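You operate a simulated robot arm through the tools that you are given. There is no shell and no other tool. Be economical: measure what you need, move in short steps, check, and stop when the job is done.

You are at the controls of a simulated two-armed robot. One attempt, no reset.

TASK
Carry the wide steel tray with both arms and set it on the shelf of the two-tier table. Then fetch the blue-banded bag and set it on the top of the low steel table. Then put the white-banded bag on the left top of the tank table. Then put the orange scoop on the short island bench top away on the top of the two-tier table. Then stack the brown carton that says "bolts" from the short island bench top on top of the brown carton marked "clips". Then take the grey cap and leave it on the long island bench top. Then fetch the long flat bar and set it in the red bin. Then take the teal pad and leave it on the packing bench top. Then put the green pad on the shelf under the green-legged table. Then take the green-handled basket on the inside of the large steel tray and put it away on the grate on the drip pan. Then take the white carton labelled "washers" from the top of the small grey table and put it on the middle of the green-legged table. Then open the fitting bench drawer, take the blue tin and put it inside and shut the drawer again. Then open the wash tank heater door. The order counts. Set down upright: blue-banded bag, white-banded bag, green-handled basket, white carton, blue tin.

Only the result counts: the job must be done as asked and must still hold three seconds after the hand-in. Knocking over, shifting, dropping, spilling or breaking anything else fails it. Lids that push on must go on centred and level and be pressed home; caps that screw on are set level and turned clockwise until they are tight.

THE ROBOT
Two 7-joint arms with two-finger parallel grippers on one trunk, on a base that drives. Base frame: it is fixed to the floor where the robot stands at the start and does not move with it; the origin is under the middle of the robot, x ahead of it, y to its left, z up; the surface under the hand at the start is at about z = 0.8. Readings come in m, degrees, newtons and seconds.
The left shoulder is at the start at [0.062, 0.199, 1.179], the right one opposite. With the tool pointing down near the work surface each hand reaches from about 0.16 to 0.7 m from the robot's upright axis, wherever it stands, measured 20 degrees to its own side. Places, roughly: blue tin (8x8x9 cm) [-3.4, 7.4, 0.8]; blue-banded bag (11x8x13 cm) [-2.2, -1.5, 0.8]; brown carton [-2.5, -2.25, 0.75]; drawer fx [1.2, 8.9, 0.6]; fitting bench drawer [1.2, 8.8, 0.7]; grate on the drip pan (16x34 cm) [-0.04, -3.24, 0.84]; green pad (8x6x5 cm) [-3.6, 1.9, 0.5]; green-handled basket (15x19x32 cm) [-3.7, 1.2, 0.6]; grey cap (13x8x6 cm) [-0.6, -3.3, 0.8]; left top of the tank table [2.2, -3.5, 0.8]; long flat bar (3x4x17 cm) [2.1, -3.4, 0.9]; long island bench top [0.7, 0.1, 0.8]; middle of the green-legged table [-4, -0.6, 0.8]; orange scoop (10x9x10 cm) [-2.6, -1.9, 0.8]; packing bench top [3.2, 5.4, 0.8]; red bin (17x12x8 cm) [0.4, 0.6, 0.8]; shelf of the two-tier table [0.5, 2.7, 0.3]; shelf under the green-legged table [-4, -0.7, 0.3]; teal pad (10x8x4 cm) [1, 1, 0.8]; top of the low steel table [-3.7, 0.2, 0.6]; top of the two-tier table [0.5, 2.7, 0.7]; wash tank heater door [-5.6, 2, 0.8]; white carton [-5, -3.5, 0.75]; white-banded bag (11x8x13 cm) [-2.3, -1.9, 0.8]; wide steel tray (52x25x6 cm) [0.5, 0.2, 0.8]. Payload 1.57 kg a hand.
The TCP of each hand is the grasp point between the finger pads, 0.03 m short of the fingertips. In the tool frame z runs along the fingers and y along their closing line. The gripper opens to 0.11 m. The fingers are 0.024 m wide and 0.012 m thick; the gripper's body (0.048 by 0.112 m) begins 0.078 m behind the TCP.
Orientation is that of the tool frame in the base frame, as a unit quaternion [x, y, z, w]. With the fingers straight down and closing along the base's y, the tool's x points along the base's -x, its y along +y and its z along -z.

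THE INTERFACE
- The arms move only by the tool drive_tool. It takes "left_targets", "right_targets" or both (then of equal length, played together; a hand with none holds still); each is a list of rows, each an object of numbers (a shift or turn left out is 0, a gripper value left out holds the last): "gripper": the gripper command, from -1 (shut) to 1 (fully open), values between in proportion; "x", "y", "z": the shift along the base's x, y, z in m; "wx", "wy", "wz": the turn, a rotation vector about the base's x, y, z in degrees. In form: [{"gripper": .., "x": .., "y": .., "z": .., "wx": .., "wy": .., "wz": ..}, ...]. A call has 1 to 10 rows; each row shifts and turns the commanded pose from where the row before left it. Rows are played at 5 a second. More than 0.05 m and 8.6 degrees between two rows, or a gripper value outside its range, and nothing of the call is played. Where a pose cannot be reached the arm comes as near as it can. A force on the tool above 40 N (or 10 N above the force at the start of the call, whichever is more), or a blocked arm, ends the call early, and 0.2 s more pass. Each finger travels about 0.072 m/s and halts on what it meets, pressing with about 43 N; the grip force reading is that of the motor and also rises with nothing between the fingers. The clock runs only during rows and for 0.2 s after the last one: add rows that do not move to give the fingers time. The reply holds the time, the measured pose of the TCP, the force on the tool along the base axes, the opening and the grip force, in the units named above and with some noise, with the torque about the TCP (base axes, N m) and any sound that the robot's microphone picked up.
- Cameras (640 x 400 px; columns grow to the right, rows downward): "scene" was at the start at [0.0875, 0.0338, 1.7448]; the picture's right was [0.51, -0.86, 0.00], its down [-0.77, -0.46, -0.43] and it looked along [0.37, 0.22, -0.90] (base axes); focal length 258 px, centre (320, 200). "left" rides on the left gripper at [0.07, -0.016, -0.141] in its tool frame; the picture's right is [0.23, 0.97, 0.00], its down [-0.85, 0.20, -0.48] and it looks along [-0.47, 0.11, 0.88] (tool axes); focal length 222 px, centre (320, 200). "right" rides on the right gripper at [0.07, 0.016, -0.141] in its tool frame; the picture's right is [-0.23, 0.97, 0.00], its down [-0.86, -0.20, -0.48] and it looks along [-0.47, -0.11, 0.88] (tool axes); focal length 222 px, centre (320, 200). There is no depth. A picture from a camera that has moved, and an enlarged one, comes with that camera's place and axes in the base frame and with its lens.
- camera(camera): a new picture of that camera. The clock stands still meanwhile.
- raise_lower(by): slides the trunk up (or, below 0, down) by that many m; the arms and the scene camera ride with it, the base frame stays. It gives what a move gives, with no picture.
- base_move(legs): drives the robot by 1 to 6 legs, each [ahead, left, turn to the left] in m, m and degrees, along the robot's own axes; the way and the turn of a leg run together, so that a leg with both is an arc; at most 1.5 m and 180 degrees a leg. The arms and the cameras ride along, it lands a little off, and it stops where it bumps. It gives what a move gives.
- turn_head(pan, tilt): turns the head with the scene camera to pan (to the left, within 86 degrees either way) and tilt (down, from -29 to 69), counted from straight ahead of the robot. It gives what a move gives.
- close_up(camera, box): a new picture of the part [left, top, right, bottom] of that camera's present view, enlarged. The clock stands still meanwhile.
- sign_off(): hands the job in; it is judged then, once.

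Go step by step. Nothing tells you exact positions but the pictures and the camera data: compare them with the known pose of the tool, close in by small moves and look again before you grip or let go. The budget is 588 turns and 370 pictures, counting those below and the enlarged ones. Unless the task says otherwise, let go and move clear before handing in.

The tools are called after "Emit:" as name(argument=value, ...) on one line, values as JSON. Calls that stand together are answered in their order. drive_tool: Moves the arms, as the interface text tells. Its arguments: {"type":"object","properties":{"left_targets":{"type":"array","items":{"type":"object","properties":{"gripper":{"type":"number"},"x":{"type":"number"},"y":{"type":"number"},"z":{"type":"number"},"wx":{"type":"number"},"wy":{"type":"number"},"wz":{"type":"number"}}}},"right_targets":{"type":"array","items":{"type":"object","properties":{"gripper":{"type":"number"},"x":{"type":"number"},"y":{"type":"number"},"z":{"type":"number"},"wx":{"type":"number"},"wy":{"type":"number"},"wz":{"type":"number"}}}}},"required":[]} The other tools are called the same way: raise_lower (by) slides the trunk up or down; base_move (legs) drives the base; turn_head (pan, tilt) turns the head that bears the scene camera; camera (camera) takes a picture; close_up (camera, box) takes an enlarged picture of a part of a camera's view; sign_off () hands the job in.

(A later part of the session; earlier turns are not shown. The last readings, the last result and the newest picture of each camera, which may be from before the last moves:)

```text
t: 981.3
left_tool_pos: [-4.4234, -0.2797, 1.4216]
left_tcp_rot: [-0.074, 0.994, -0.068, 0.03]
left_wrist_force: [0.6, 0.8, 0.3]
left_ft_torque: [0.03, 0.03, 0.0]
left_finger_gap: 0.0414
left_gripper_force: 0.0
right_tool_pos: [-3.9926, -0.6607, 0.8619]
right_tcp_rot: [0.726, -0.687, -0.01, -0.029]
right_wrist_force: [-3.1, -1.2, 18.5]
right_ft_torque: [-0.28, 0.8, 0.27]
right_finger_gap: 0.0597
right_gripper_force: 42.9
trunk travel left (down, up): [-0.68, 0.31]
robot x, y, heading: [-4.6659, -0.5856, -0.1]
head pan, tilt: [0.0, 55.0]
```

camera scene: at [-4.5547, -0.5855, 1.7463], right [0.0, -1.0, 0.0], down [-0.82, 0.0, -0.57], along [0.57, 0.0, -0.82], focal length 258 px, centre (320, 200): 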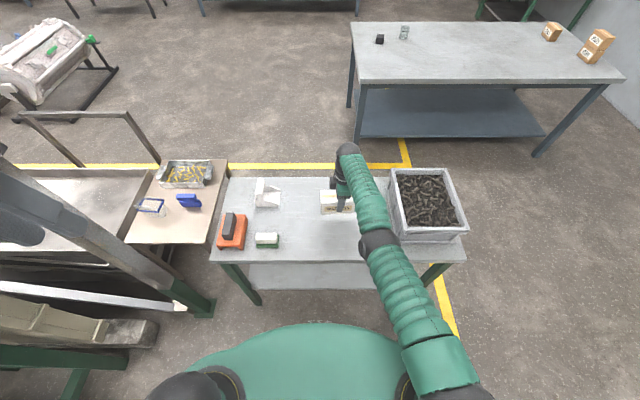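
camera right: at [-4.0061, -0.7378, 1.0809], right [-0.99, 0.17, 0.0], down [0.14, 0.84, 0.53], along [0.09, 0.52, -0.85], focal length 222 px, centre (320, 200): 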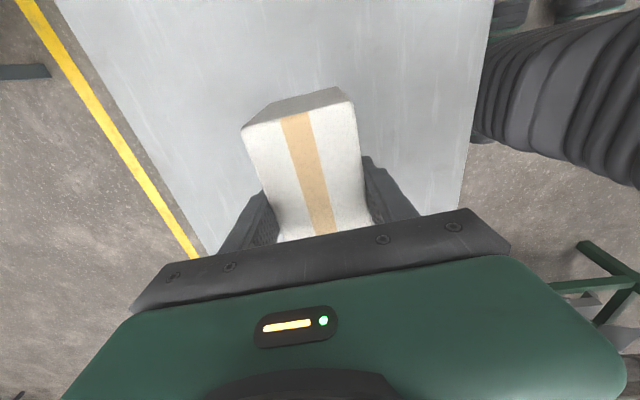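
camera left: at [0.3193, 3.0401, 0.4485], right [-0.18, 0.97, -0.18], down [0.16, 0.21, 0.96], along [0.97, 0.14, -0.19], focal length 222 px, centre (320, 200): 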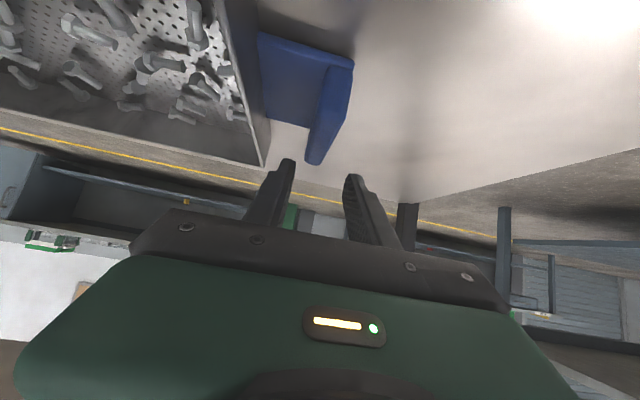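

Emit:
drive_tool(right_targets=[{"gripper": 0.2}, {"gripper": 0.6}, {"gripper": 1}, {}])

Emit:
raise_lower(by=0.3)

Emit:
close_up(camera="scene", box=[200, 130, 480, 290])

```text
t: 982.3
left_tool_pos: [-4.4193, -0.2796, 1.421]
left_tcp_rot: [-0.074, 0.995, -0.068, 0.026]
left_wrist_force: [-0.4, -0.4, -0.6]
left_ft_torque: [-0.02, 0.0, -0.01]
left_finger_gap: 0.0414
left_gripper_force: 0.0
right_tool_pos: [-3.9916, -0.6611, 0.8585]
right_tcp_rot: [0.727, -0.687, -0.013, -0.026]
right_wrist_force: [0.9, -0.9, -0.6]
right_ft_torque: [0.04, 0.02, 0.0]
right_finger_gap: 0.1099
right_gripper_force: 0.0
trunk travel left (down, up): [-0.68, 0.31]
robot x, y, heading: [-4.6612, -0.5862, 0.0]
head pan, tilt: [0.0, 55.0]
```

```text
t: 985.3
left_tool_pos: [-4.4196, -0.2808, 1.7207]
left_tcp_rot: [-0.074, 0.995, -0.068, 0.027]
left_wrist_force: [0.0, 0.0, -0.1]
left_ft_torque: [-0.01, 0.01, -0.02]
left_finger_gap: 0.0414
left_gripper_force: 0.0
right_tool_pos: [-3.9911, -0.6599, 1.1576]
right_tcp_rot: [0.727, -0.686, -0.014, -0.025]
right_wrist_force: [0.2, -0.2, -0.6]
right_ft_torque: [0.0, -0.01, 0.0]
right_finger_gap: 0.1099
right_gripper_force: 0.1
trunk travel left (down, up): [-0.98, 0.01]
robot x, y, heading: [-4.6618, -0.5834, -0.2]
head pan, tilt: [0.0, 55.0]
```

```text
2.29 times, centred on (340, 210) of scene
camera zoom: at [-4.555, -0.5852, 1.9603], right [0.0, -1.0, 0.0], down [-0.82, 0.0, -0.57], along [0.57, 0.0, -0.82], focal length 589 px, centre (274, 177)
```

zoom: 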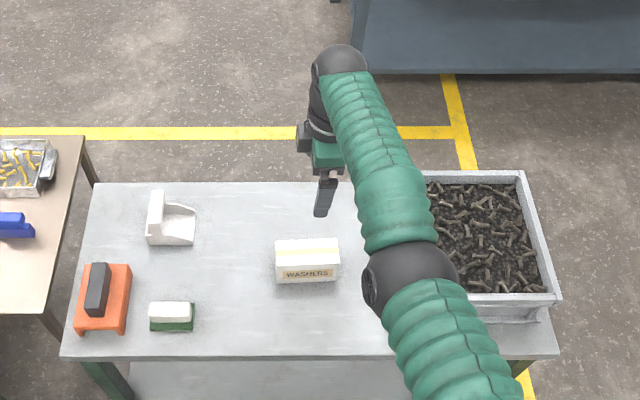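

Washers carton stands in the middle. Next the blue tin far north; I drive back round and up the main aisle.

Emit:
base_move(legs=[[-0.1, 0, 0], [0, -1.25, 0], [1.45, 0, 0], [0, 1.4, 0]])

Emit:
base_move(legs=[[1.4, 0, 0], [1.4, 0, 0], [0, 0, 90], [1.4, 0, 0], [1.4, 0, 0]])

Emit:
turn_head(pan=20, tilt=20)

Emit:
camera(camera="scene")

```text
t: 1005.8
left_tool_pos: [-3.0567, -0.1417, 1.7217]
left_tcp_rot: [-0.071, 0.995, -0.066, 0.026]
left_wrist_force: [-0.6, 0.3, 1.4]
left_ft_torque: [-0.03, 0.01, -0.03]
left_finger_gap: 0.0415
left_gripper_force: 0.1
right_tool_pos: [-2.6335, -0.5238, 1.1577]
right_tcp_rot: [0.724, -0.689, -0.014, -0.026]
right_wrist_force: [0.0, 0.8, -0.4]
right_ft_torque: [0.02, 0.0, 0.02]
right_finger_gap: 0.1102
right_gripper_force: 0.1
trunk travel left (down, up): [-0.98, 0.01]
robot x, y, heading: [-3.3054, -0.4434, -0.7]
head pan, tilt: [0.0, 55.0]
```

```text
t: 1036.2
left_tool_pos: [-0.6727, 2.5587, 1.7203]
left_tcp_rot: [0.739, -0.67, 0.031, -0.064]
left_wrist_force: [0.4, 0.1, 0.7]
left_ft_torque: [-0.01, 0.0, -0.01]
left_finger_gap: 0.0416
left_gripper_force: 0.1
right_tool_pos: [-0.2713, 2.9652, 1.1557]
right_tcp_rot: [1.0, 0.002, -0.026, -0.005]
right_wrist_force: [-0.7, -0.1, 0.1]
right_ft_torque: [-0.02, -0.02, -0.03]
right_finger_gap: 0.1098
right_gripper_force: 0.0
trunk travel left (down, up): [-0.98, 0.01]
robot x, y, heading: [-0.3764, 2.3017, 86.6]
head pan, tilt: [0.0, 55.0]
```

```text
t: 1037.2
left_tool_pos: [-0.6723, 2.5616, 1.7195]
left_tcp_rot: [0.739, -0.671, 0.033, -0.062]
left_wrist_force: [-0.4, 0.4, -0.5]
left_ft_torque: [0.05, 0.01, 0.02]
left_finger_gap: 0.0414
left_gripper_force: 0.0
right_tool_pos: [-0.2724, 2.9632, 1.153]
right_tcp_rot: [1.0, 0.003, -0.027, 0.0]
right_wrist_force: [-0.1, -0.1, 0.2]
right_ft_torque: [0.02, 0.01, -0.02]
right_finger_gap: 0.1097
right_gripper_force: 0.0
trunk travel left (down, up): [-0.98, 0.01]
robot x, y, heading: [-0.3837, 2.3074, 86.8]
head pan, tilt: [20.0, 20.0]
```

```text
129 pictures are left
camera scene: at [-0.4049, 2.4257, 2.0123], right [0.96, 0.29, 0.0], down [0.1, -0.33, -0.94], along [-0.27, 0.9, -0.34], focal length 258 px, centre (320, 200)
```

scene: 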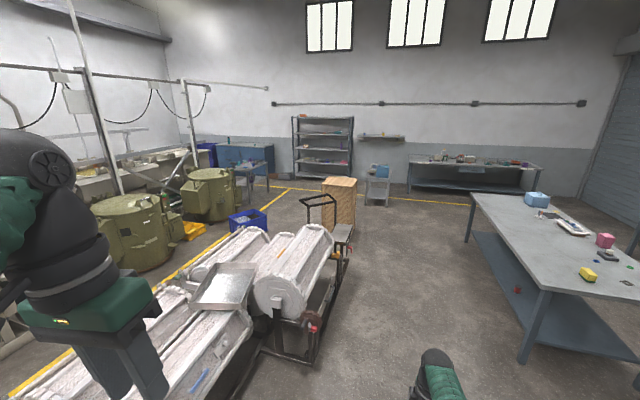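

Emit:
close_up(camera="scene", box=[170, 120, 410, 240])

```text
2.67 times, centred on (290, 180) of scene
camera zoom: at [-0.4049, 2.4257, 2.0123], right [0.96, 0.29, 0.0], down [0.1, -0.33, -0.94], along [-0.27, 0.9, -0.34], focal length 687 px, centre (400, 253)
```

zoom: 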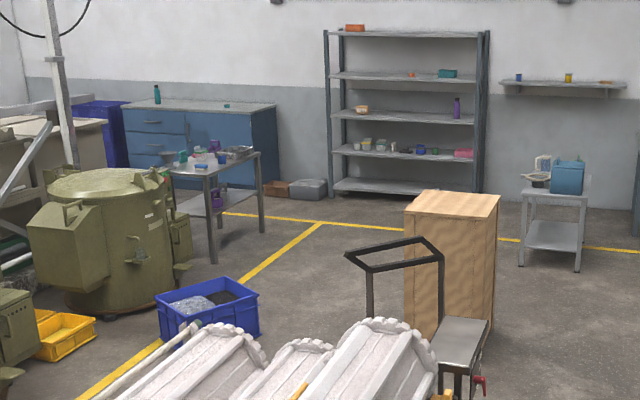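

Emit:
base_move(legs=[[0, -0.12, 3.2], [1.45, 0, 0], [1.45, 0, 0], [1.4, 0, 0], [0.5, 0, 0]])

Emit:
base_move(legs=[[0, 0, 90], [1.2, 0, 0]])

Emit:
turn_head(pan=0, tilt=25)

Emit:
camera(camera="scene")

```text
t: 1061.1
left_tool_pos: [-0.5736, 7.3008, 1.7218]
left_tcp_rot: [0.757, -0.65, 0.03, -0.064]
left_wrist_force: [-0.2, -0.1, -1.3]
left_ft_torque: [0.03, -0.02, 0.0]
left_finger_gap: 0.0414
left_gripper_force: 0.2
right_tool_pos: [-0.1952, 7.7271, 1.1547]
right_tcp_rot: [0.999, 0.031, -0.025, 0.0]
right_wrist_force: [0.7, 0.1, 0.4]
right_ft_torque: [-0.02, -0.06, 0.03]
right_finger_gap: 0.1099
right_gripper_force: 0.0
trunk travel left (down, up): [-0.98, 0.01]
robot x, y, heading: [-0.2631, 7.0644, 90.1]
head pan, tilt: [20.0, 20.0]
```

```text
t: 1070.9
left_tool_pos: [-1.7148, 6.7884, 1.7198]
left_tcp_rot: [0.995, 0.069, -0.021, -0.066]
left_wrist_force: [-0.5, 0.1, -0.4]
left_ft_torque: [0.02, 0.05, -0.01]
left_finger_gap: 0.0411
left_gripper_force: 0.0
right_tool_pos: [-2.1294, 7.1731, 1.1511]
right_tcp_rot: [0.689, 0.724, -0.015, 0.02]
right_wrist_force: [0.1, 0.0, 0.7]
right_ft_torque: [0.0, -0.01, 0.0]
right_finger_gap: 0.11
right_gripper_force: 0.1
trunk travel left (down, up): [-0.98, 0.01]
robot x, y, heading: [-1.47, 7.0934, 179.3]
head pan, tilt: [20.0, 20.0]
```

```text
t: 1071.8
left_tool_pos: [-1.7139, 6.7893, 1.7183]
left_tcp_rot: [0.995, 0.069, -0.02, -0.065]
left_wrist_force: [0.2, -0.1, 0.4]
left_ft_torque: [0.02, -0.02, 0.01]
left_finger_gap: 0.0413
left_gripper_force: 0.1
right_tool_pos: [-2.1268, 7.1733, 1.1482]
right_tcp_rot: [0.689, 0.724, -0.01, 0.025]
right_wrist_force: [-0.1, 0.1, 0.1]
right_ft_torque: [0.01, -0.01, 0.0]
right_finger_gap: 0.1101
right_gripper_force: 0.1
trunk travel left (down, up): [-0.98, 0.01]
robot x, y, heading: [-1.4745, 7.0944, 179.4]
head pan, tilt: [0.0, 25.0]
```

```text
127 pictures are left
camera scene: at [-1.5928, 7.0915, 2.0044], right [0.01, 1.0, 0.0], down [0.42, -0.01, -0.91], along [-0.91, 0.01, -0.42], focal length 258 px, centre (320, 200)
```

scene: 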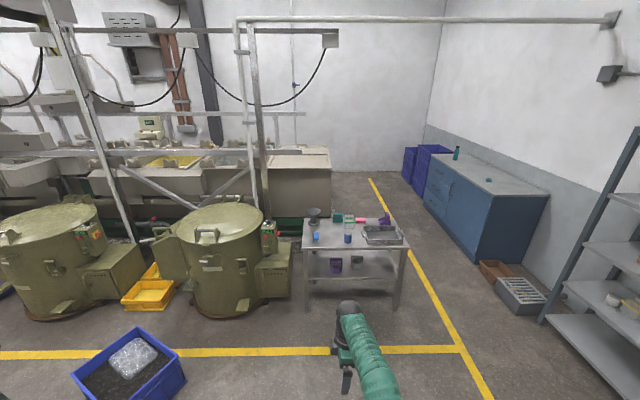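

Emit:
close_up(camera="scene", box=[285, 195, 425, 295])

```text
4.00 times, centred on (355, 245) of scene
camera zoom: at [-1.5928, 7.0915, 2.0044], right [0.01, 1.0, 0.0], down [0.42, -0.01, -0.91], along [-0.91, 0.01, -0.42], focal length 1030 px, centre (180, 20)
```

zoom: 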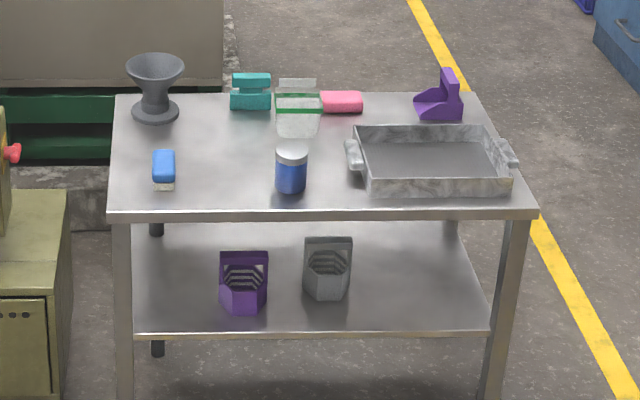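

The blue tin stands near (-3.39,7.34). I drive up to it.

Emit:
base_move(legs=[[0.6, -0.17, 0.6], [0.6, 0, 0]])

Emit:
camera(camera="right")

Emit:
turn_head(pan=0, tilt=50)

Emit:
camera(camera="scene")

```text
t: 1078.2
left_tool_pos: [-2.91, 6.9719, 1.7198]
left_tcp_rot: [0.995, 0.071, -0.02, -0.065]
left_wrist_force: [1.2, 0.5, 0.2]
left_ft_torque: [0.01, -0.02, -0.01]
left_finger_gap: 0.0411
left_gripper_force: 0.1
right_tool_pos: [-3.3268, 7.3551, 1.1498]
right_tcp_rot: [0.688, 0.726, -0.012, 0.024]
right_wrist_force: [-0.5, -0.1, -0.1]
right_ft_torque: [0.04, 0.03, -0.01]
right_finger_gap: 0.1099
right_gripper_force: 0.1
trunk travel left (down, up): [-0.98, 0.01]
robot x, y, heading: [-2.6729, 7.2741, 179.4]
head pan, tilt: [0.0, 25.0]
```

```text
125 pictures are left
camera right: at [-3.3161, 7.4322, 1.2871], right [0.98, -0.17, 0.03], down [-0.16, -0.84, 0.52], along [-0.07, -0.51, -0.86], focal length 222 px, centre (320, 200)
```

right: 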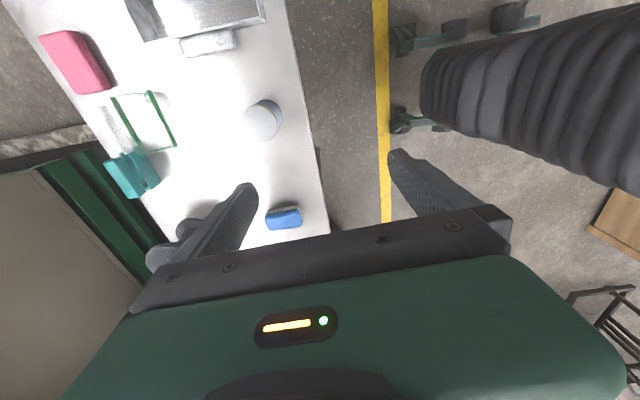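

```text
t: 1079.1
left_tool_pos: [-2.912, 6.9728, 1.7195]
left_tcp_rot: [0.995, 0.072, -0.017, -0.065]
left_wrist_force: [-0.6, -0.4, 0.3]
left_ft_torque: [-0.02, -0.01, 0.02]
left_finger_gap: 0.0415
left_gripper_force: 0.1
right_tool_pos: [-3.3255, 7.3544, 1.1463]
right_tcp_rot: [0.687, 0.726, -0.007, 0.027]
right_wrist_force: [-0.1, -1.0, 0.3]
right_ft_torque: [0.01, -0.03, 0.01]
right_finger_gap: 0.11
right_gripper_force: 0.1
trunk travel left (down, up): [-0.98, 0.01]
robot x, y, heading: [-2.6682, 7.2781, 179.5]
head pan, tilt: [0.0, 50.0]
```

```text
124 pictures are left
camera scene: at [-2.7779, 7.2744, 1.967], right [0.01, 1.0, 0.0], down [0.77, -0.01, -0.64], along [-0.64, 0.01, -0.77], focal length 258 px, centre (320, 200)
```

scene: 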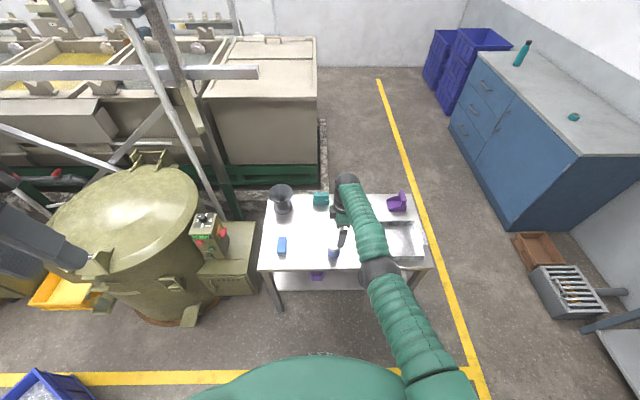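

Emit:
base_move(legs=[[0.08, 0, 0]])

Emit:
raise_lower(by=-0.17)

Emit:
camera(camera="right")

Emit:
close_up(camera="scene", box=[270, 180, 420, 280])

```text
t: 1080.2
left_tool_pos: [-2.9755, 6.9736, 1.721]
left_tcp_rot: [0.995, 0.072, -0.021, -0.064]
left_wrist_force: [1.1, -0.5, 0.3]
left_ft_torque: [0.0, 0.15, 0.0]
left_finger_gap: 0.0413
left_gripper_force: 0.0
right_tool_pos: [-3.3926, 7.3543, 1.1507]
right_tcp_rot: [0.687, 0.726, -0.007, 0.026]
right_wrist_force: [-0.4, -0.8, 1.1]
right_ft_torque: [0.01, -0.04, -0.04]
right_finger_gap: 0.1102
right_gripper_force: 0.1
trunk travel left (down, up): [-0.98, 0.01]
robot x, y, heading: [-2.7493, 7.2774, 179.4]
head pan, tilt: [0.0, 50.0]
```

```text
t: 1082.1
left_tool_pos: [-2.9943, 6.9744, 1.5475]
left_tcp_rot: [0.995, 0.072, -0.014, -0.063]
left_wrist_force: [0.2, 0.2, -0.4]
left_ft_torque: [0.01, 0.01, 0.03]
left_finger_gap: 0.0412
left_gripper_force: 0.0
right_tool_pos: [-3.4018, 7.3546, 0.9692]
right_tcp_rot: [0.686, 0.727, 0.002, 0.033]
right_wrist_force: [-0.6, -0.4, 0.2]
right_ft_torque: [-0.02, 0.02, 0.03]
right_finger_gap: 0.11
right_gripper_force: 0.0
trunk travel left (down, up): [-0.81, 0.18]
robot x, y, heading: [-2.7505, 7.2763, 179.6]
head pan, tilt: [0.0, 50.0]
```

```text
123 pictures are left
camera right: at [-3.3956, 7.4319, 1.1075], right [0.98, -0.17, 0.06], down [-0.17, -0.84, 0.51], along [-0.04, -0.51, -0.86], focal length 222 px, centre (320, 200)
```

right: 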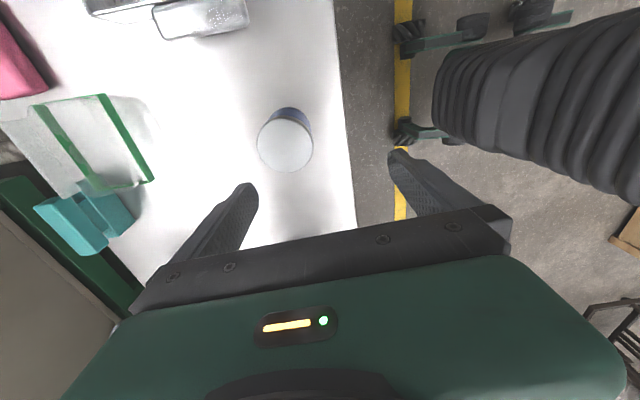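

```text
4.00 times, centred on (345, 230) of scene
camera zoom: at [-2.8601, 7.2757, 1.7968], right [0.01, 1.0, 0.0], down [0.77, -0.01, -0.64], along [-0.64, 0.01, -0.77], focal length 1030 px, centre (220, 80)
```

zoom: 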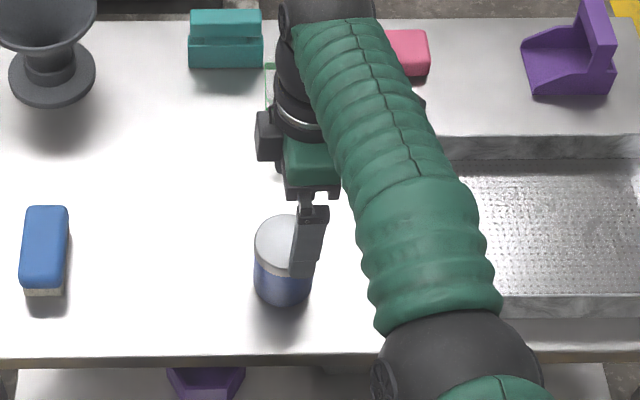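

Emit:
base_move(legs=[[0.037, 0.003, 0]])

Emit:
raise_lower(by=-0.05)

Emit:
camera(camera="right")

```text
t: 1083.0
left_tool_pos: [-3.0204, 6.971, 1.5499]
left_tcp_rot: [0.995, 0.072, -0.017, -0.063]
left_wrist_force: [0.6, 0.9, -0.3]
left_ft_torque: [0.0, 0.09, 0.01]
left_finger_gap: 0.0413
left_gripper_force: 0.1
right_tool_pos: [-3.4311, 7.3521, 0.9735]
right_tcp_rot: [0.686, 0.727, 0.0, 0.033]
right_wrist_force: [-0.2, 0.0, 0.7]
right_ft_torque: [-0.01, 0.01, 0.0]
right_finger_gap: 0.1101
right_gripper_force: 0.1
trunk travel left (down, up): [-0.81, 0.18]
robot x, y, heading: [-2.7867, 7.273, 179.2]
head pan, tilt: [0.0, 50.0]
```

```text
t: 1083.9
left_tool_pos: [-3.0321, 6.9725, 1.4986]
left_tcp_rot: [0.995, 0.072, -0.013, -0.061]
left_wrist_force: [-0.1, 0.9, -0.1]
left_ft_torque: [-0.01, -0.03, -0.02]
left_finger_gap: 0.0412
left_gripper_force: 0.0
right_tool_pos: [-3.4361, 7.3526, 0.9159]
right_tcp_rot: [0.686, 0.727, 0.005, 0.038]
right_wrist_force: [0.3, -0.3, 0.5]
right_ft_torque: [0.01, -0.01, -0.01]
right_finger_gap: 0.1097
right_gripper_force: 0.1
trunk travel left (down, up): [-0.76, 0.23]
robot x, y, heading: [-2.7905, 7.2747, 179.5]
head pan, tilt: [0.0, 50.0]
```

```text
121 pictures are left
camera right: at [-3.4315, 7.4301, 1.054], right [0.98, -0.17, 0.07], down [-0.18, -0.84, 0.5], along [-0.03, -0.51, -0.86], focal length 222 px, centre (320, 200)
```

right: 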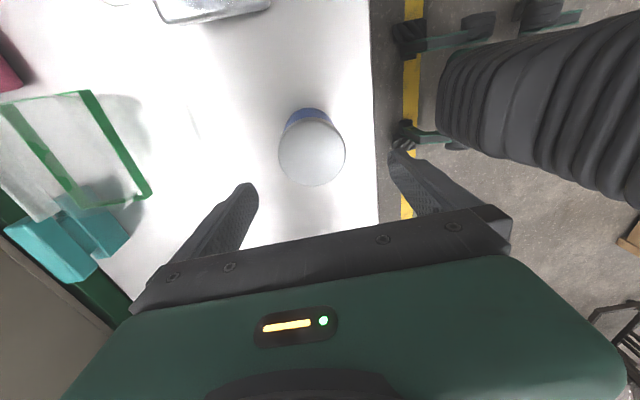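

Emit:
raise_lower(by=-0.07)

Emit:
camera(camera="right")

Emit:
close_up(camera="scene", box=[270, 160, 420, 260])

```text
t: 1085.0
left_tool_pos: [-3.0301, 6.9728, 1.4261]
left_tcp_rot: [0.995, 0.072, -0.013, -0.061]
left_wrist_force: [-0.3, -0.3, -0.2]
left_ft_torque: [-0.01, -0.04, 0.03]
left_finger_gap: 0.0411
left_gripper_force: 0.0
right_tool_pos: [-3.4345, 7.352, 0.845]
right_tcp_rot: [0.685, 0.727, 0.007, 0.037]
right_wrist_force: [-0.9, -0.2, 0.1]
right_ft_torque: [-0.01, 0.01, 0.0]
right_finger_gap: 0.1101
right_gripper_force: 0.1
trunk travel left (down, up): [-0.69, 0.3]
robot x, y, heading: [-2.789, 7.2731, 179.2]
head pan, tilt: [0.0, 50.0]
```

```text
120 pictures are left
camera right: at [-3.4305, 7.4295, 0.9839], right [0.98, -0.17, 0.07], down [-0.18, -0.84, 0.5], along [-0.02, -0.51, -0.86], focal length 222 px, centre (320, 200)
```

right: 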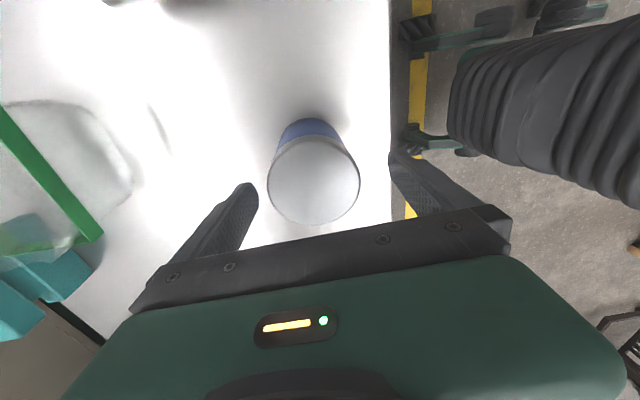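

```text
4.00 times, centred on (345, 210) of scene
camera zoom: at [-2.8967, 7.2733, 1.6769], right [0.01, 1.0, 0.0], down [0.77, -0.01, -0.64], along [-0.64, 0.01, -0.77], focal length 1030 px, centre (220, 160)
```

zoom: 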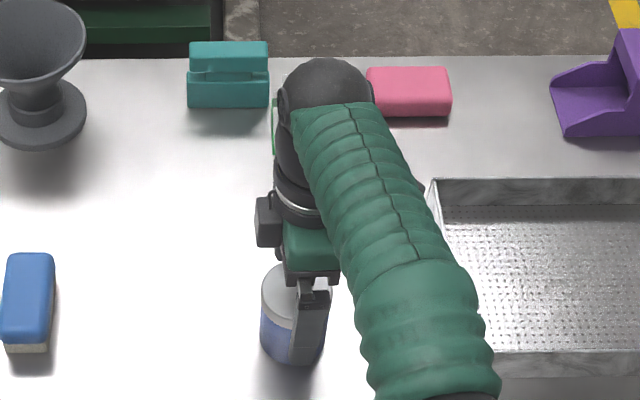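

Emit:
raise_lower(by=-0.042)

Emit:
drive_tool(right_targets=[{"gripper": 0.6}, {"gripper": 0.3}, {"gripper": 0}, {"gripper": -0.5}, {}])

Emit:
raise_lower(by=0.3)

Emit:
camera(camera="right")

```text
t: 1085.8
left_tool_pos: [-3.0296, 6.971, 1.3852]
left_tcp_rot: [0.995, 0.072, -0.013, -0.061]
left_wrist_force: [-0.1, 0.1, -1.2]
left_ft_torque: [0.01, -0.01, -0.02]
left_finger_gap: 0.0411
left_gripper_force: 0.1
right_tool_pos: [-3.4324, 7.3516, 0.8027]
right_tcp_rot: [0.685, 0.728, 0.008, 0.038]
right_wrist_force: [-0.7, 0.0, 1.2]
right_ft_torque: [0.03, 0.02, -0.02]
right_finger_gap: 0.1099
right_gripper_force: 0.1
trunk travel left (down, up): [-0.648, 0.342]
robot x, y, heading: [-2.7887, 7.2756, 179.3]
head pan, tilt: [0.0, 50.0]
```

```text
t: 1087.0
left_tool_pos: [-3.0297, 6.9728, 1.3858]
left_tcp_rot: [0.995, 0.073, -0.013, -0.062]
left_wrist_force: [-0.1, -0.3, -0.1]
left_ft_torque: [0.03, -0.03, -0.01]
left_finger_gap: 0.0412
left_gripper_force: 0.0
right_tool_pos: [-3.4335, 7.3516, 0.8057]
right_tcp_rot: [0.686, 0.727, 0.004, 0.036]
right_wrist_force: [-4.3, -1.1, 11.0]
right_ft_torque: [-0.11, 0.66, 0.0]
right_finger_gap: 0.0694
right_gripper_force: 43.0
trunk travel left (down, up): [-0.648, 0.342]
robot x, y, heading: [-2.7891, 7.2713, 179.3]
head pan, tilt: [0.0, 50.0]
```

```text
t: 1090.0
left_tool_pos: [-3.0312, 6.9723, 1.6844]
left_tcp_rot: [0.995, 0.071, -0.011, -0.062]
left_wrist_force: [0.0, 0.4, -0.2]
left_ft_torque: [-0.01, -0.01, 0.03]
left_finger_gap: 0.0412
left_gripper_force: 0.1
right_tool_pos: [-3.4342, 7.3522, 1.102]
right_tcp_rot: [0.685, 0.728, 0.008, 0.039]
right_wrist_force: [-0.9, -0.5, -2.7]
right_ft_torque: [0.0, -0.03, -0.01]
right_finger_gap: 0.0691
right_gripper_force: 42.6
trunk travel left (down, up): [-0.948, 0.042]
robot x, y, heading: [-2.7886, 7.2723, 179.7]
head pan, tilt: [0.0, 50.0]
```

```text
118 pictures are left
camera right: at [-3.4313, 7.4293, 1.2408], right [0.98, -0.17, 0.07], down [-0.18, -0.84, 0.5], along [-0.02, -0.51, -0.86], focal length 222 px, centre (320, 200)
```

right: 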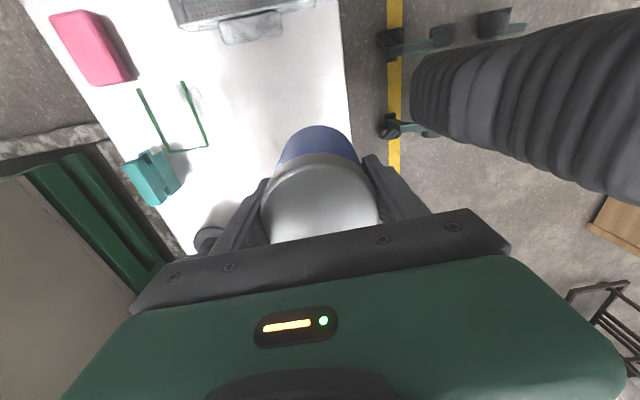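

Tin held. I bring it to the fitting bench, facing north.

Emit:
base_move(legs=[[-0.1, 0.17, 0], [-1.25, 0, 0], [-1.25, 0, 0], [0, 0, -89.5], [0, -1.35, 0]])

Emit:
turn_head(pan=0, tilt=35)

Emit:
camera(camera="scene")

```text
t: 1113.7
left_tool_pos: [0.8767, 7.2894, 1.6845]
left_tcp_rot: [0.75, -0.659, 0.037, -0.052]
left_wrist_force: [-0.4, -0.1, 0.3]
left_ft_torque: [0.01, -0.01, -0.02]
left_finger_gap: 0.0412
left_gripper_force: 0.0
right_tool_pos: [1.2641, 7.6853, 1.1019]
right_tcp_rot: [0.999, 0.023, -0.021, 0.034]
right_wrist_force: [-0.1, 1.4, -1.9]
right_ft_torque: [0.04, 0.02, 0.0]
right_finger_gap: 0.0691
right_gripper_force: 42.9
trunk travel left (down, up): [-0.948, 0.042]
robot x, y, heading: [1.1794, 7.0386, 88.5]
head pan, tilt: [0.0, 50.0]
```

```text
t: 1114.5
left_tool_pos: [0.8813, 7.2888, 1.6847]
left_tcp_rot: [0.75, -0.658, 0.035, -0.05]
left_wrist_force: [-0.4, -0.5, 0.4]
left_ft_torque: [0.01, 0.0, -0.02]
left_finger_gap: 0.0414
left_gripper_force: 0.1
right_tool_pos: [1.2659, 7.6821, 1.0987]
right_tcp_rot: [0.999, 0.024, -0.023, 0.039]
right_wrist_force: [-0.3, -0.8, -2.9]
right_ft_torque: [0.02, 0.0, 0.0]
right_finger_gap: 0.0688
right_gripper_force: 43.5
trunk travel left (down, up): [-0.948, 0.042]
robot x, y, heading: [1.1814, 7.0402, 88.5]
head pan, tilt: [0.0, 35.0]
```

```text
117 pictures are left
camera scene: at [1.1827, 7.1643, 1.9564], right [1.0, -0.03, 0.0], down [-0.01, -0.58, -0.82], along [0.02, 0.82, -0.58], focal length 258 px, centre (320, 200)
```

scene: 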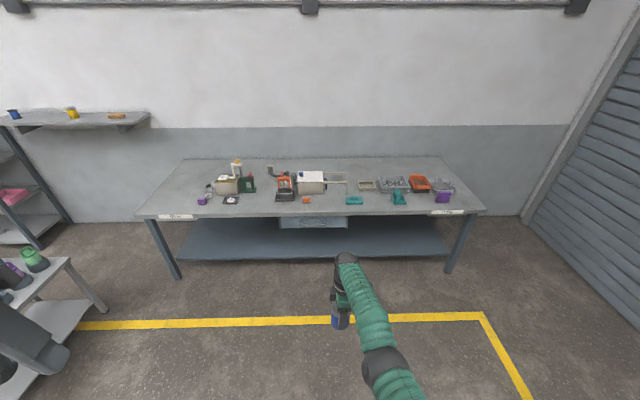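

Emit:
close_up(camera="scene", box=[240, 190, 400, 250])

```text
4.00 times, centred on (320, 220) of scene
camera zoom: at [1.1827, 7.1643, 1.9564], right [1.0, -0.03, 0.0], down [-0.01, -0.58, -0.82], along [0.02, 0.82, -0.58], focal length 1030 px, centre (320, 120)
```

zoom: 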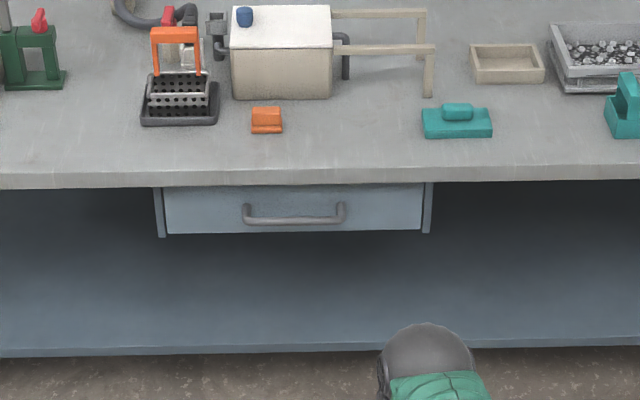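

Drawer handle bar at about (1.17,8.57,.74). I'll open it with the left hand (tool forward, fingers closing vertically), so first I swing the tin aside and pitch the left hand forward.

Emit:
drive_tool(left_targets=[{"wx": 8.2, "y": 0.015, "z": -0.035}, {"wx": 8.2, "y": 0.015, "z": -0.035}, {"wx": 8.2, "y": 0.015, "z": -0.035}, {"wx": 8.2, "y": 0.015, "z": -0.035}, {"wx": 8.2, "y": 0.015, "z": -0.035}, {"wx": 8.2, "y": 0.015, "z": -0.035}, {"wx": 8.2, "y": 0.015, "z": -0.035}, {"wx": 8.2, "y": 0.015, "z": -0.035}, {"wx": 8.2, "y": 0.015, "z": -0.035}, {"wx": 8.2, "y": 0.015, "z": -0.035}], right_targets=[{"x": 0.02, "y": -0.022}, {"x": 0.02, "y": -0.022}, {"x": 0.02, "y": -0.022}, {"x": 0.02, "y": -0.022}, {"x": 0.02, "y": -0.022}, {"x": 0.02, "y": -0.022}, {"x": 0.02, "y": -0.022}, {"x": 0.02, "y": -0.022}, {}, {}])

Emit:
drive_tool(left_targets=[{"wy": 8.2}, {"wy": 8.2}, {"wy": 8.2}, {"wy": 8.2}, {"wy": 8.2}, {"wy": 8.2}, {"wy": 8.2}, {"wy": 8.2}, {"wy": 8.2}, {"wy": 8.2}])

Emit:
camera(camera="scene")

```text
t: 1116.7
left_tool_pos: [0.8036, 7.4866, 1.3004]
left_tcp_rot: [0.552, -0.533, -0.387, -0.512]
left_wrist_force: [-0.8, 1.4, 1.5]
left_ft_torque: [0.0, 0.0, -0.02]
left_finger_gap: 0.0413
left_gripper_force: 0.0
left hand out of reach, approached as far as the arm can: row 1, 2, 3, 4, 8
right_tool_pos: [1.4186, 7.6879, 1.0653]
right_tcp_rot: [0.999, 0.023, -0.021, 0.035]
right_wrist_force: [-0.1, 0.2, -1.6]
right_ft_torque: [0.02, -0.04, -0.01]
right_finger_gap: 0.0689
right_gripper_force: 42.7
right hand out of reach, approached as far as the arm can: row 1, 2, 3, 4, 5, 6, 7, 8
trunk travel left (down, up): [-0.948, 0.042]
robot x, y, heading: [1.1787, 7.0419, 88.8]
head pan, tilt: [0.0, 35.0]
```

```text
t: 1118.9
left_tool_pos: [0.763, 7.5078, 1.4293]
left_tcp_rot: [-0.162, 0.742, 0.649, 0.036]
left_wrist_force: [0.5, 0.2, -0.1]
left_ft_torque: [0.01, -0.01, -0.02]
left_finger_gap: 0.0412
left_gripper_force: 0.0
left hand out of reach, approached as far as the arm can: row 5, 6, 7, 8, 9, 10
right_tool_pos: [1.4233, 7.6863, 1.0659]
right_tcp_rot: [0.999, 0.023, -0.023, 0.034]
right_wrist_force: [0.7, 0.0, -2.4]
right_ft_torque: [0.01, 0.03, 0.01]
right_finger_gap: 0.0689
right_gripper_force: 42.9
trunk travel left (down, up): [-0.948, 0.042]
robot x, y, heading: [1.1766, 7.0422, 88.5]
head pan, tilt: [0.0, 35.0]
```

```text
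115 pictures are left
camera scene: at [1.1855, 7.1664, 1.9564], right [1.0, -0.03, 0.0], down [-0.01, -0.58, -0.82], along [0.02, 0.82, -0.58], focal length 258 px, centre (320, 200)
```

scene: 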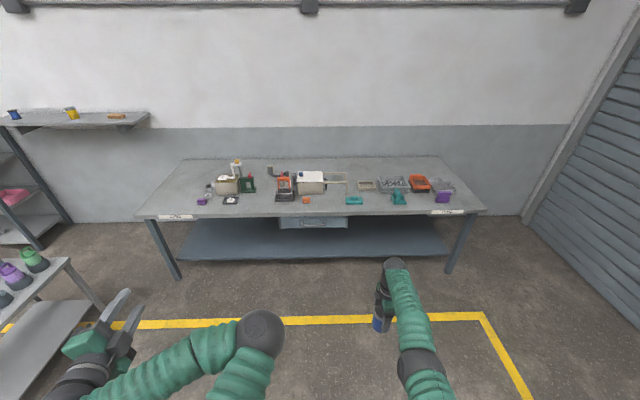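

Emit:
drive_tool(left_targets=[{"wx": 2.5, "wy": 5.3, "wz": -3.3, "y": 0.02, "z": -0.035}, {"wx": 2.5, "wy": 5.3, "wz": -3.3, "y": 0.02, "z": -0.035}, {"wx": 2.5, "wy": 5.3, "wz": -3.3, "y": 0.02, "z": -0.035}, {"y": 0.02, "z": -0.035, "x": 0.015}, {"y": 0.02, "z": -0.035, "x": 0.015}, {"y": 0.02, "z": -0.035, "x": 0.015}, {"y": 0.02, "z": -0.035, "x": 0.015}, {"y": 0.02, "z": -0.035, "x": 0.015}, {}])

Emit:
camera(camera="scene")

```text
t: 1120.2
left_tool_pos: [0.7615, 7.5639, 1.5454]
left_tcp_rot: [-0.078, 0.701, 0.705, -0.068]
left_wrist_force: [0.0, 0.2, -0.2]
left_ft_torque: [0.04, 0.01, 0.01]
left_finger_gap: 0.0412
left_gripper_force: 0.1
left hand out of reach, approached as far as the arm can: row 1, 2, 3, 4, 5, 6
right_tool_pos: [1.4217, 7.6843, 1.0651]
right_tcp_rot: [0.999, 0.023, -0.023, 0.036]
right_wrist_force: [-0.8, -0.1, -2.4]
right_ft_torque: [-0.03, 0.01, 0.02]
right_finger_gap: 0.0689
right_gripper_force: 43.1
trunk travel left (down, up): [-0.948, 0.042]
robot x, y, heading: [1.178, 7.0389, 88.5]
head pan, tilt: [0.0, 35.0]
stopped in row 6 (left hand): the arm was blocked; the commanded pose is now the measured one
```

```text
114 pictures are left
camera scene: at [1.1832, 7.1666, 1.9566], right [1.0, -0.03, 0.0], down [-0.01, -0.58, -0.82], along [0.02, 0.82, -0.58], focal length 258 px, centre (320, 200)
```

scene: 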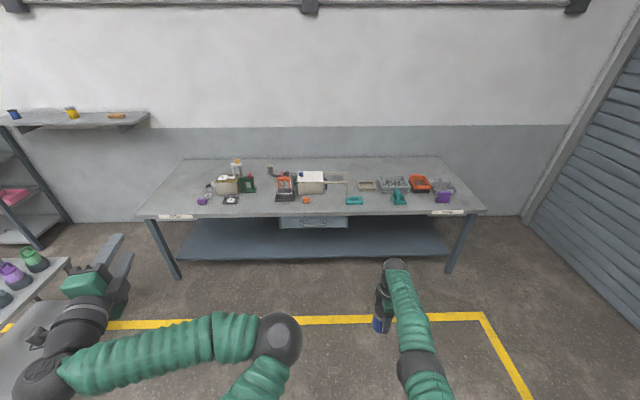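

That roll is awkward for the left arm; I'll use tool-down with the fingers closing front-to-back instead. First unwind the left hand.

Emit:
drive_tool(left_targets=[{"wx": -4.36, "wy": -5.29, "wz": 4.26, "x": 0.0136, "y": -0.0079, "z": -0.021}, {"wx": -4.36, "wy": -5.29, "wz": 4.26, "x": 0.0136, "y": -0.0079, "z": -0.021}, {"wx": -4.36, "wy": -5.29, "wz": 4.26, "x": 0.0136, "y": -0.0079, "z": -0.021}, {"wx": -4.36, "wy": -5.29, "wz": 4.26, "x": 0.0136, "y": -0.0079, "z": -0.021}, {"wx": -4.36, "wy": -5.29, "wz": 4.26, "x": 0.0136, "y": -0.0079, "z": -0.021}, {"wx": -4.36, "wy": -5.29, "wz": 4.26, "x": 0.0136, "y": -0.0079, "z": -0.021}, {"wx": -4.36, "wy": -5.29, "wz": 4.26, "x": 0.0136, "y": -0.0079, "z": -0.021}, {"wx": -4.36, "wy": -5.29, "wz": 4.26, "x": 0.0136, "y": -0.0079, "z": -0.021}, {"wx": -4.36, "wy": -5.29, "wz": 4.26, "x": 0.0136, "y": -0.0079, "z": -0.021}, {"wx": -4.36, "wy": -5.29, "wz": 4.26, "x": 0.0136, "y": -0.0079, "z": -0.021}])

Emit:
drive_tool(left_targets=[{"wx": -4.36, "wy": -5.29, "wz": 4.26, "x": 0.0136, "y": -0.0079, "z": -0.021}, {"wx": -4.36, "wy": -5.29, "wz": 4.26, "x": 0.0136, "y": -0.0079, "z": -0.021}, {"wx": -4.36, "wy": -5.29, "wz": 4.26, "x": 0.0136, "y": -0.0079, "z": -0.021}, {"wx": -4.36, "wy": -5.29, "wz": 4.26, "x": 0.0136, "y": -0.0079, "z": -0.021}, {}, {}])

Emit:
camera(camera="scene")

```text
t: 1120.8
left_tool_pos: [0.7055, 7.4948, 1.5097]
left_tcp_rot: [-0.258, 0.718, 0.635, -0.118]
left_wrist_force: [0.2, -0.2, 0.1]
left_ft_torque: [0.04, 0.01, -0.02]
left_finger_gap: 0.0415
left_gripper_force: 0.1
right_tool_pos: [1.423, 7.6776, 1.0591]
right_tcp_rot: [0.998, 0.023, -0.024, 0.043]
right_wrist_force: [-0.3, 0.7, -2.8]
right_ft_torque: [0.01, 0.03, 0.0]
right_finger_gap: 0.0691
right_gripper_force: 43.3
trunk travel left (down, up): [-0.948, 0.042]
robot x, y, heading: [1.1768, 7.0399, 88.5]
head pan, tilt: [0.0, 35.0]
stopped in row 3 (left hand): the arm was blocked; the commanded pose is now the measured one
```

```text
t: 1121.5
left_tool_pos: [0.6687, 7.4219, 1.4682]
left_tcp_rot: [-0.429, 0.712, 0.53, -0.164]
left_wrist_force: [0.4, -0.2, -0.5]
left_ft_torque: [-0.01, 0.0, 0.01]
left_finger_gap: 0.0414
left_gripper_force: 0.1
right_tool_pos: [1.4213, 7.6711, 1.0531]
right_tcp_rot: [0.998, 0.025, -0.026, 0.056]
right_wrist_force: [-0.5, 0.4, -2.6]
right_ft_torque: [0.0, 0.0, 0.01]
right_finger_gap: 0.0691
right_gripper_force: 42.9
trunk travel left (down, up): [-0.948, 0.042]
robot x, y, heading: [1.1817, 7.0432, 88.7]
head pan, tilt: [0.0, 35.0]
stopped in row 3 (left hand): the arm was blocked; the commanded pose is now the measured one
```

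```text
113 pictures are left
camera scene: at [1.185, 7.1644, 1.9549], right [1.0, -0.03, 0.0], down [-0.01, -0.58, -0.82], along [0.02, 0.82, -0.58], focal length 258 px, centre (320, 200)
```

scene: 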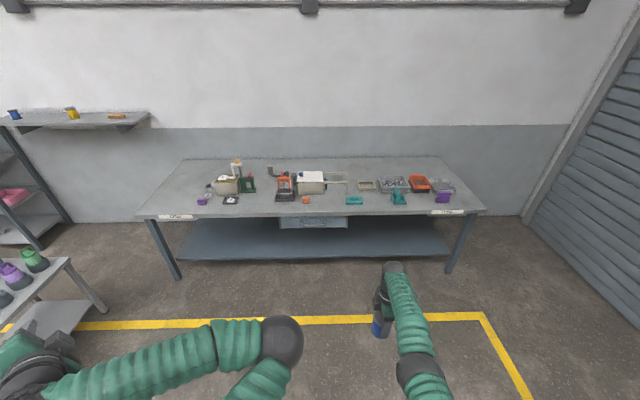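

Emit:
drive_tool(left_targets=[{"wy": -6, "x": -0.02, "z": 0.02}, {"wy": -6, "x": -0.02, "z": 0.02}, {"wy": -6, "x": -0.02, "z": 0.02}, {}])

Emit:
turn_head(pan=30, tilt=55)

Emit:
camera(camera="scene")

```text
t: 1122.5
left_tool_pos: [0.609, 7.4279, 1.5284]
left_tcp_rot: [-0.504, 0.732, 0.455, -0.05]
left_wrist_force: [-0.5, 0.3, -0.7]
left_ft_torque: [0.02, 0.03, -0.02]
left_finger_gap: 0.0414
left_gripper_force: 0.0
right_tool_pos: [1.4187, 7.6731, 1.0542]
right_tcp_rot: [0.998, 0.025, -0.025, 0.054]
right_wrist_force: [-0.3, -0.4, -2.1]
right_ft_torque: [-0.02, -0.03, -0.02]
right_finger_gap: 0.0694
right_gripper_force: 42.9
trunk travel left (down, up): [-0.948, 0.042]
robot x, y, heading: [1.1763, 7.039, 88.5]
head pan, tilt: [0.0, 35.0]
```

```text
t: 1123.5
left_tool_pos: [0.6099, 7.4261, 1.5272]
left_tcp_rot: [-0.503, 0.732, 0.456, -0.05]
left_wrist_force: [-0.6, 1.1, -0.2]
left_ft_torque: [-0.01, -0.01, -0.01]
left_finger_gap: 0.0416
left_gripper_force: 0.1
right_tool_pos: [1.4186, 7.6713, 1.0541]
right_tcp_rot: [0.998, 0.025, -0.025, 0.056]
right_wrist_force: [0.0, -0.2, -2.8]
right_ft_torque: [0.0, 0.02, -0.01]
right_finger_gap: 0.0692
right_gripper_force: 42.8
trunk travel left (down, up): [-0.948, 0.042]
robot x, y, heading: [1.1794, 7.0428, 88.6]
head pan, tilt: [30.0, 55.0]
```

```text
112 pictures are left
camera scene: at [1.1467, 7.1418, 1.9282], right [0.88, 0.48, 0.0], down [0.39, -0.72, -0.57], along [-0.27, 0.5, -0.82], focal length 258 px, centre (320, 200)
```

scene: 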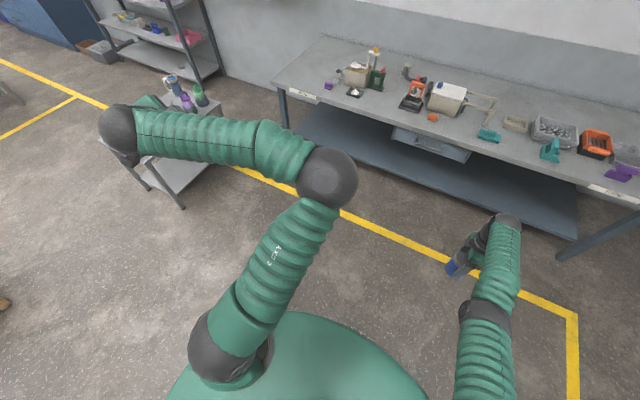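

Emit:
drive_tool(left_targets=[{"wx": -4.9, "wy": -6.1, "wz": 2.8}, {"wx": -4.9, "wy": -6.1, "wz": 2.8}, {"wx": -4.9, "wy": -6.1, "wz": 2.8}, {"wx": -4.9, "wy": -6.1, "wz": 2.8}, {"wx": -4.9, "wy": -6.1, "wz": 2.8}, {"wx": -4.9, "wy": -6.1, "wz": 2.8}, {"wx": -4.9, "wy": -6.1, "wz": 2.8}, {}])

Emit:
camera(camera="scene")

```text
t: 1125.2
left_tool_pos: [0.6076, 7.4258, 1.5294]
left_tcp_rot: [0.709, -0.705, 0.0, 0.001]
left_wrist_force: [-0.1, -0.4, 0.8]
left_ft_torque: [0.01, 0.02, -0.01]
left_finger_gap: 0.0415
left_gripper_force: 0.0
right_tool_pos: [1.4185, 7.6722, 1.0541]
right_tcp_rot: [0.998, 0.024, -0.026, 0.056]
right_wrist_force: [-0.6, -0.2, -1.9]
right_ft_torque: [0.0, 0.0, -0.01]
right_finger_gap: 0.0693
right_gripper_force: 42.7
trunk travel left (down, up): [-0.948, 0.042]
robot x, y, heading: [1.1775, 7.043, 88.5]
head pan, tilt: [30.0, 55.0]
```

```text
111 pictures are left
camera scene: at [1.1433, 7.1415, 1.9282], right [0.88, 0.48, 0.0], down [0.39, -0.72, -0.57], along [-0.27, 0.5, -0.82], focal length 258 px, centre (320, 200)
```

scene: 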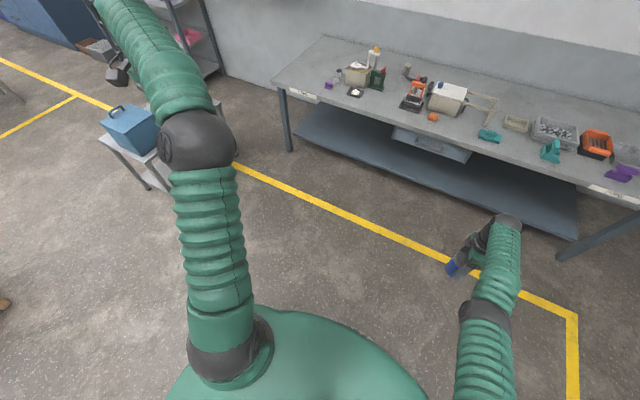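

Unwound. Now bring the left hand in front, yawed so that it closes front-to-back.

Emit:
drive_tool(left_targets=[{"wz": -7.5, "x": 0.031, "y": 0.016, "z": -0.032}, {"wz": -7.5, "x": 0.031, "y": 0.016, "z": -0.032}, {"wz": -7.5, "x": 0.031, "y": 0.016, "z": -0.032}, {"wz": -7.5, "x": 0.031, "y": 0.016, "z": -0.032}, {"wz": -7.5, "x": 0.031, "y": 0.016, "z": -0.032}, {"wz": -7.5, "x": 0.031, "y": 0.016, "z": -0.032}])

Emit:
drive_tool(left_targets=[{"wz": -7.5, "x": 0.031, "y": 0.016, "z": -0.032}, {"wz": -7.5, "x": 0.031, "y": 0.016, "z": -0.032}, {"wz": -7.5, "x": 0.031, "y": 0.016, "z": -0.032}, {"wz": -7.5, "x": 0.031, "y": 0.016, "z": -0.032}, {"wz": -7.5, "x": 0.031, "y": 0.016, "z": -0.032}, {"wz": -7.5, "x": 0.031, "y": 0.016, "z": -0.032}, {}])

Emit:
turn_head(pan=0, tilt=45)

Emit:
camera(camera="scene")

```text
t: 1126.7
left_tool_pos: [0.7957, 7.522, 1.3374]
left_tcp_rot: [-0.384, 0.923, 0.001, -0.001]
left_wrist_force: [0.1, -0.5, 0.3]
left_ft_torque: [-0.02, 0.01, 0.0]
left_finger_gap: 0.0413
left_gripper_force: 0.0
right_tool_pos: [1.4202, 7.6728, 1.0532]
right_tcp_rot: [0.998, 0.025, -0.027, 0.058]
right_wrist_force: [0.2, -0.8, -2.6]
right_ft_torque: [0.0, 0.02, 0.0]
right_finger_gap: 0.0692
right_gripper_force: 43.0
trunk travel left (down, up): [-0.948, 0.042]
robot x, y, heading: [1.1793, 7.0436, 88.5]
head pan, tilt: [30.0, 55.0]
```

```text
t: 1128.2
left_tool_pos: [0.9861, 7.6169, 1.1482]
left_tcp_rot: [0.0, 1.0, 0.001, 0.0]
left_wrist_force: [0.2, 0.0, 0.8]
left_ft_torque: [0.09, 0.01, -0.01]
left_finger_gap: 0.0412
left_gripper_force: 0.1
right_tool_pos: [1.4206, 7.6688, 1.0518]
right_tcp_rot: [0.997, 0.026, -0.027, 0.061]
right_wrist_force: [0.2, -0.3, -1.7]
right_ft_torque: [-0.02, 0.02, 0.01]
right_finger_gap: 0.0694
right_gripper_force: 43.1
trunk travel left (down, up): [-0.948, 0.042]
robot x, y, heading: [1.1785, 7.0431, 88.6]
head pan, tilt: [30.0, 55.0]
```

```text
t: 1129.2
left_tool_pos: [0.9843, 7.6171, 1.1467]
left_tcp_rot: [-0.002, 1.0, 0.001, 0.0]
left_wrist_force: [0.9, 0.9, -0.3]
left_ft_torque: [0.0, 0.03, 0.0]
left_finger_gap: 0.0413
left_gripper_force: 0.1
right_tool_pos: [1.4192, 7.6697, 1.0519]
right_tcp_rot: [0.998, 0.026, -0.026, 0.059]
right_wrist_force: [-0.1, -0.1, -2.4]
right_ft_torque: [0.02, 0.0, 0.02]
right_finger_gap: 0.069
right_gripper_force: 43.2
trunk travel left (down, up): [-0.948, 0.042]
robot x, y, heading: [1.1799, 7.0421, 88.7]
head pan, tilt: [0.0, 45.0]
```

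```text
110 pictures are left
camera scene: at [1.1845, 7.1599, 1.9416], right [1.0, -0.02, 0.0], down [-0.02, -0.71, -0.7], along [0.02, 0.7, -0.71], focal length 258 px, centre (320, 200)
```

scene: 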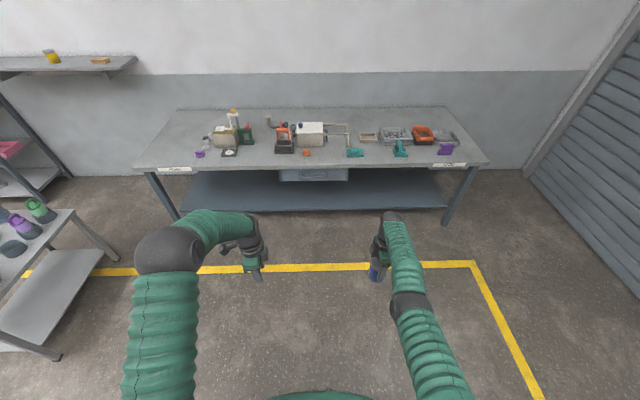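

Emit:
drive_tool(right_targets=[{"y": -0.03, "z": -0.03, "x": 0.02}, {"y": -0.03, "z": -0.03, "x": 0.02}, {"y": -0.03, "z": -0.03, "x": 0.02}, {"y": -0.03, "z": -0.03, "x": 0.02}, {"y": -0.03, "z": -0.02, "x": 0.02}, {"y": -0.03, "z": -0.02, "x": 0.02}, {}])

```text
t: 1131.0
left_tool_pos: [0.985, 7.6147, 1.148]
left_tcp_rot: [-0.001, 1.0, 0.003, 0.001]
left_wrist_force: [0.2, -0.4, 0.5]
left_ft_torque: [-0.02, 0.0, 0.02]
left_finger_gap: 0.0414
left_gripper_force: 0.0
right_tool_pos: [1.5779, 7.6351, 0.9425]
right_tcp_rot: [0.999, 0.027, -0.003, -0.02]
right_wrist_force: [0.4, 0.3, -2.3]
right_ft_torque: [0.02, -0.04, -0.03]
right_finger_gap: 0.0691
right_gripper_force: 42.9
right hand out of reach, approached as far as the arm can: row 1, 2, 3, 4, 5, 6
trunk travel left (down, up): [-0.948, 0.042]
robot x, y, heading: [1.1776, 7.0409, 88.6]
head pan, tilt: [0.0, 45.0]
stopped in row 7 (right hand): the arm was blocked; the commanded pose is now the measured one
```

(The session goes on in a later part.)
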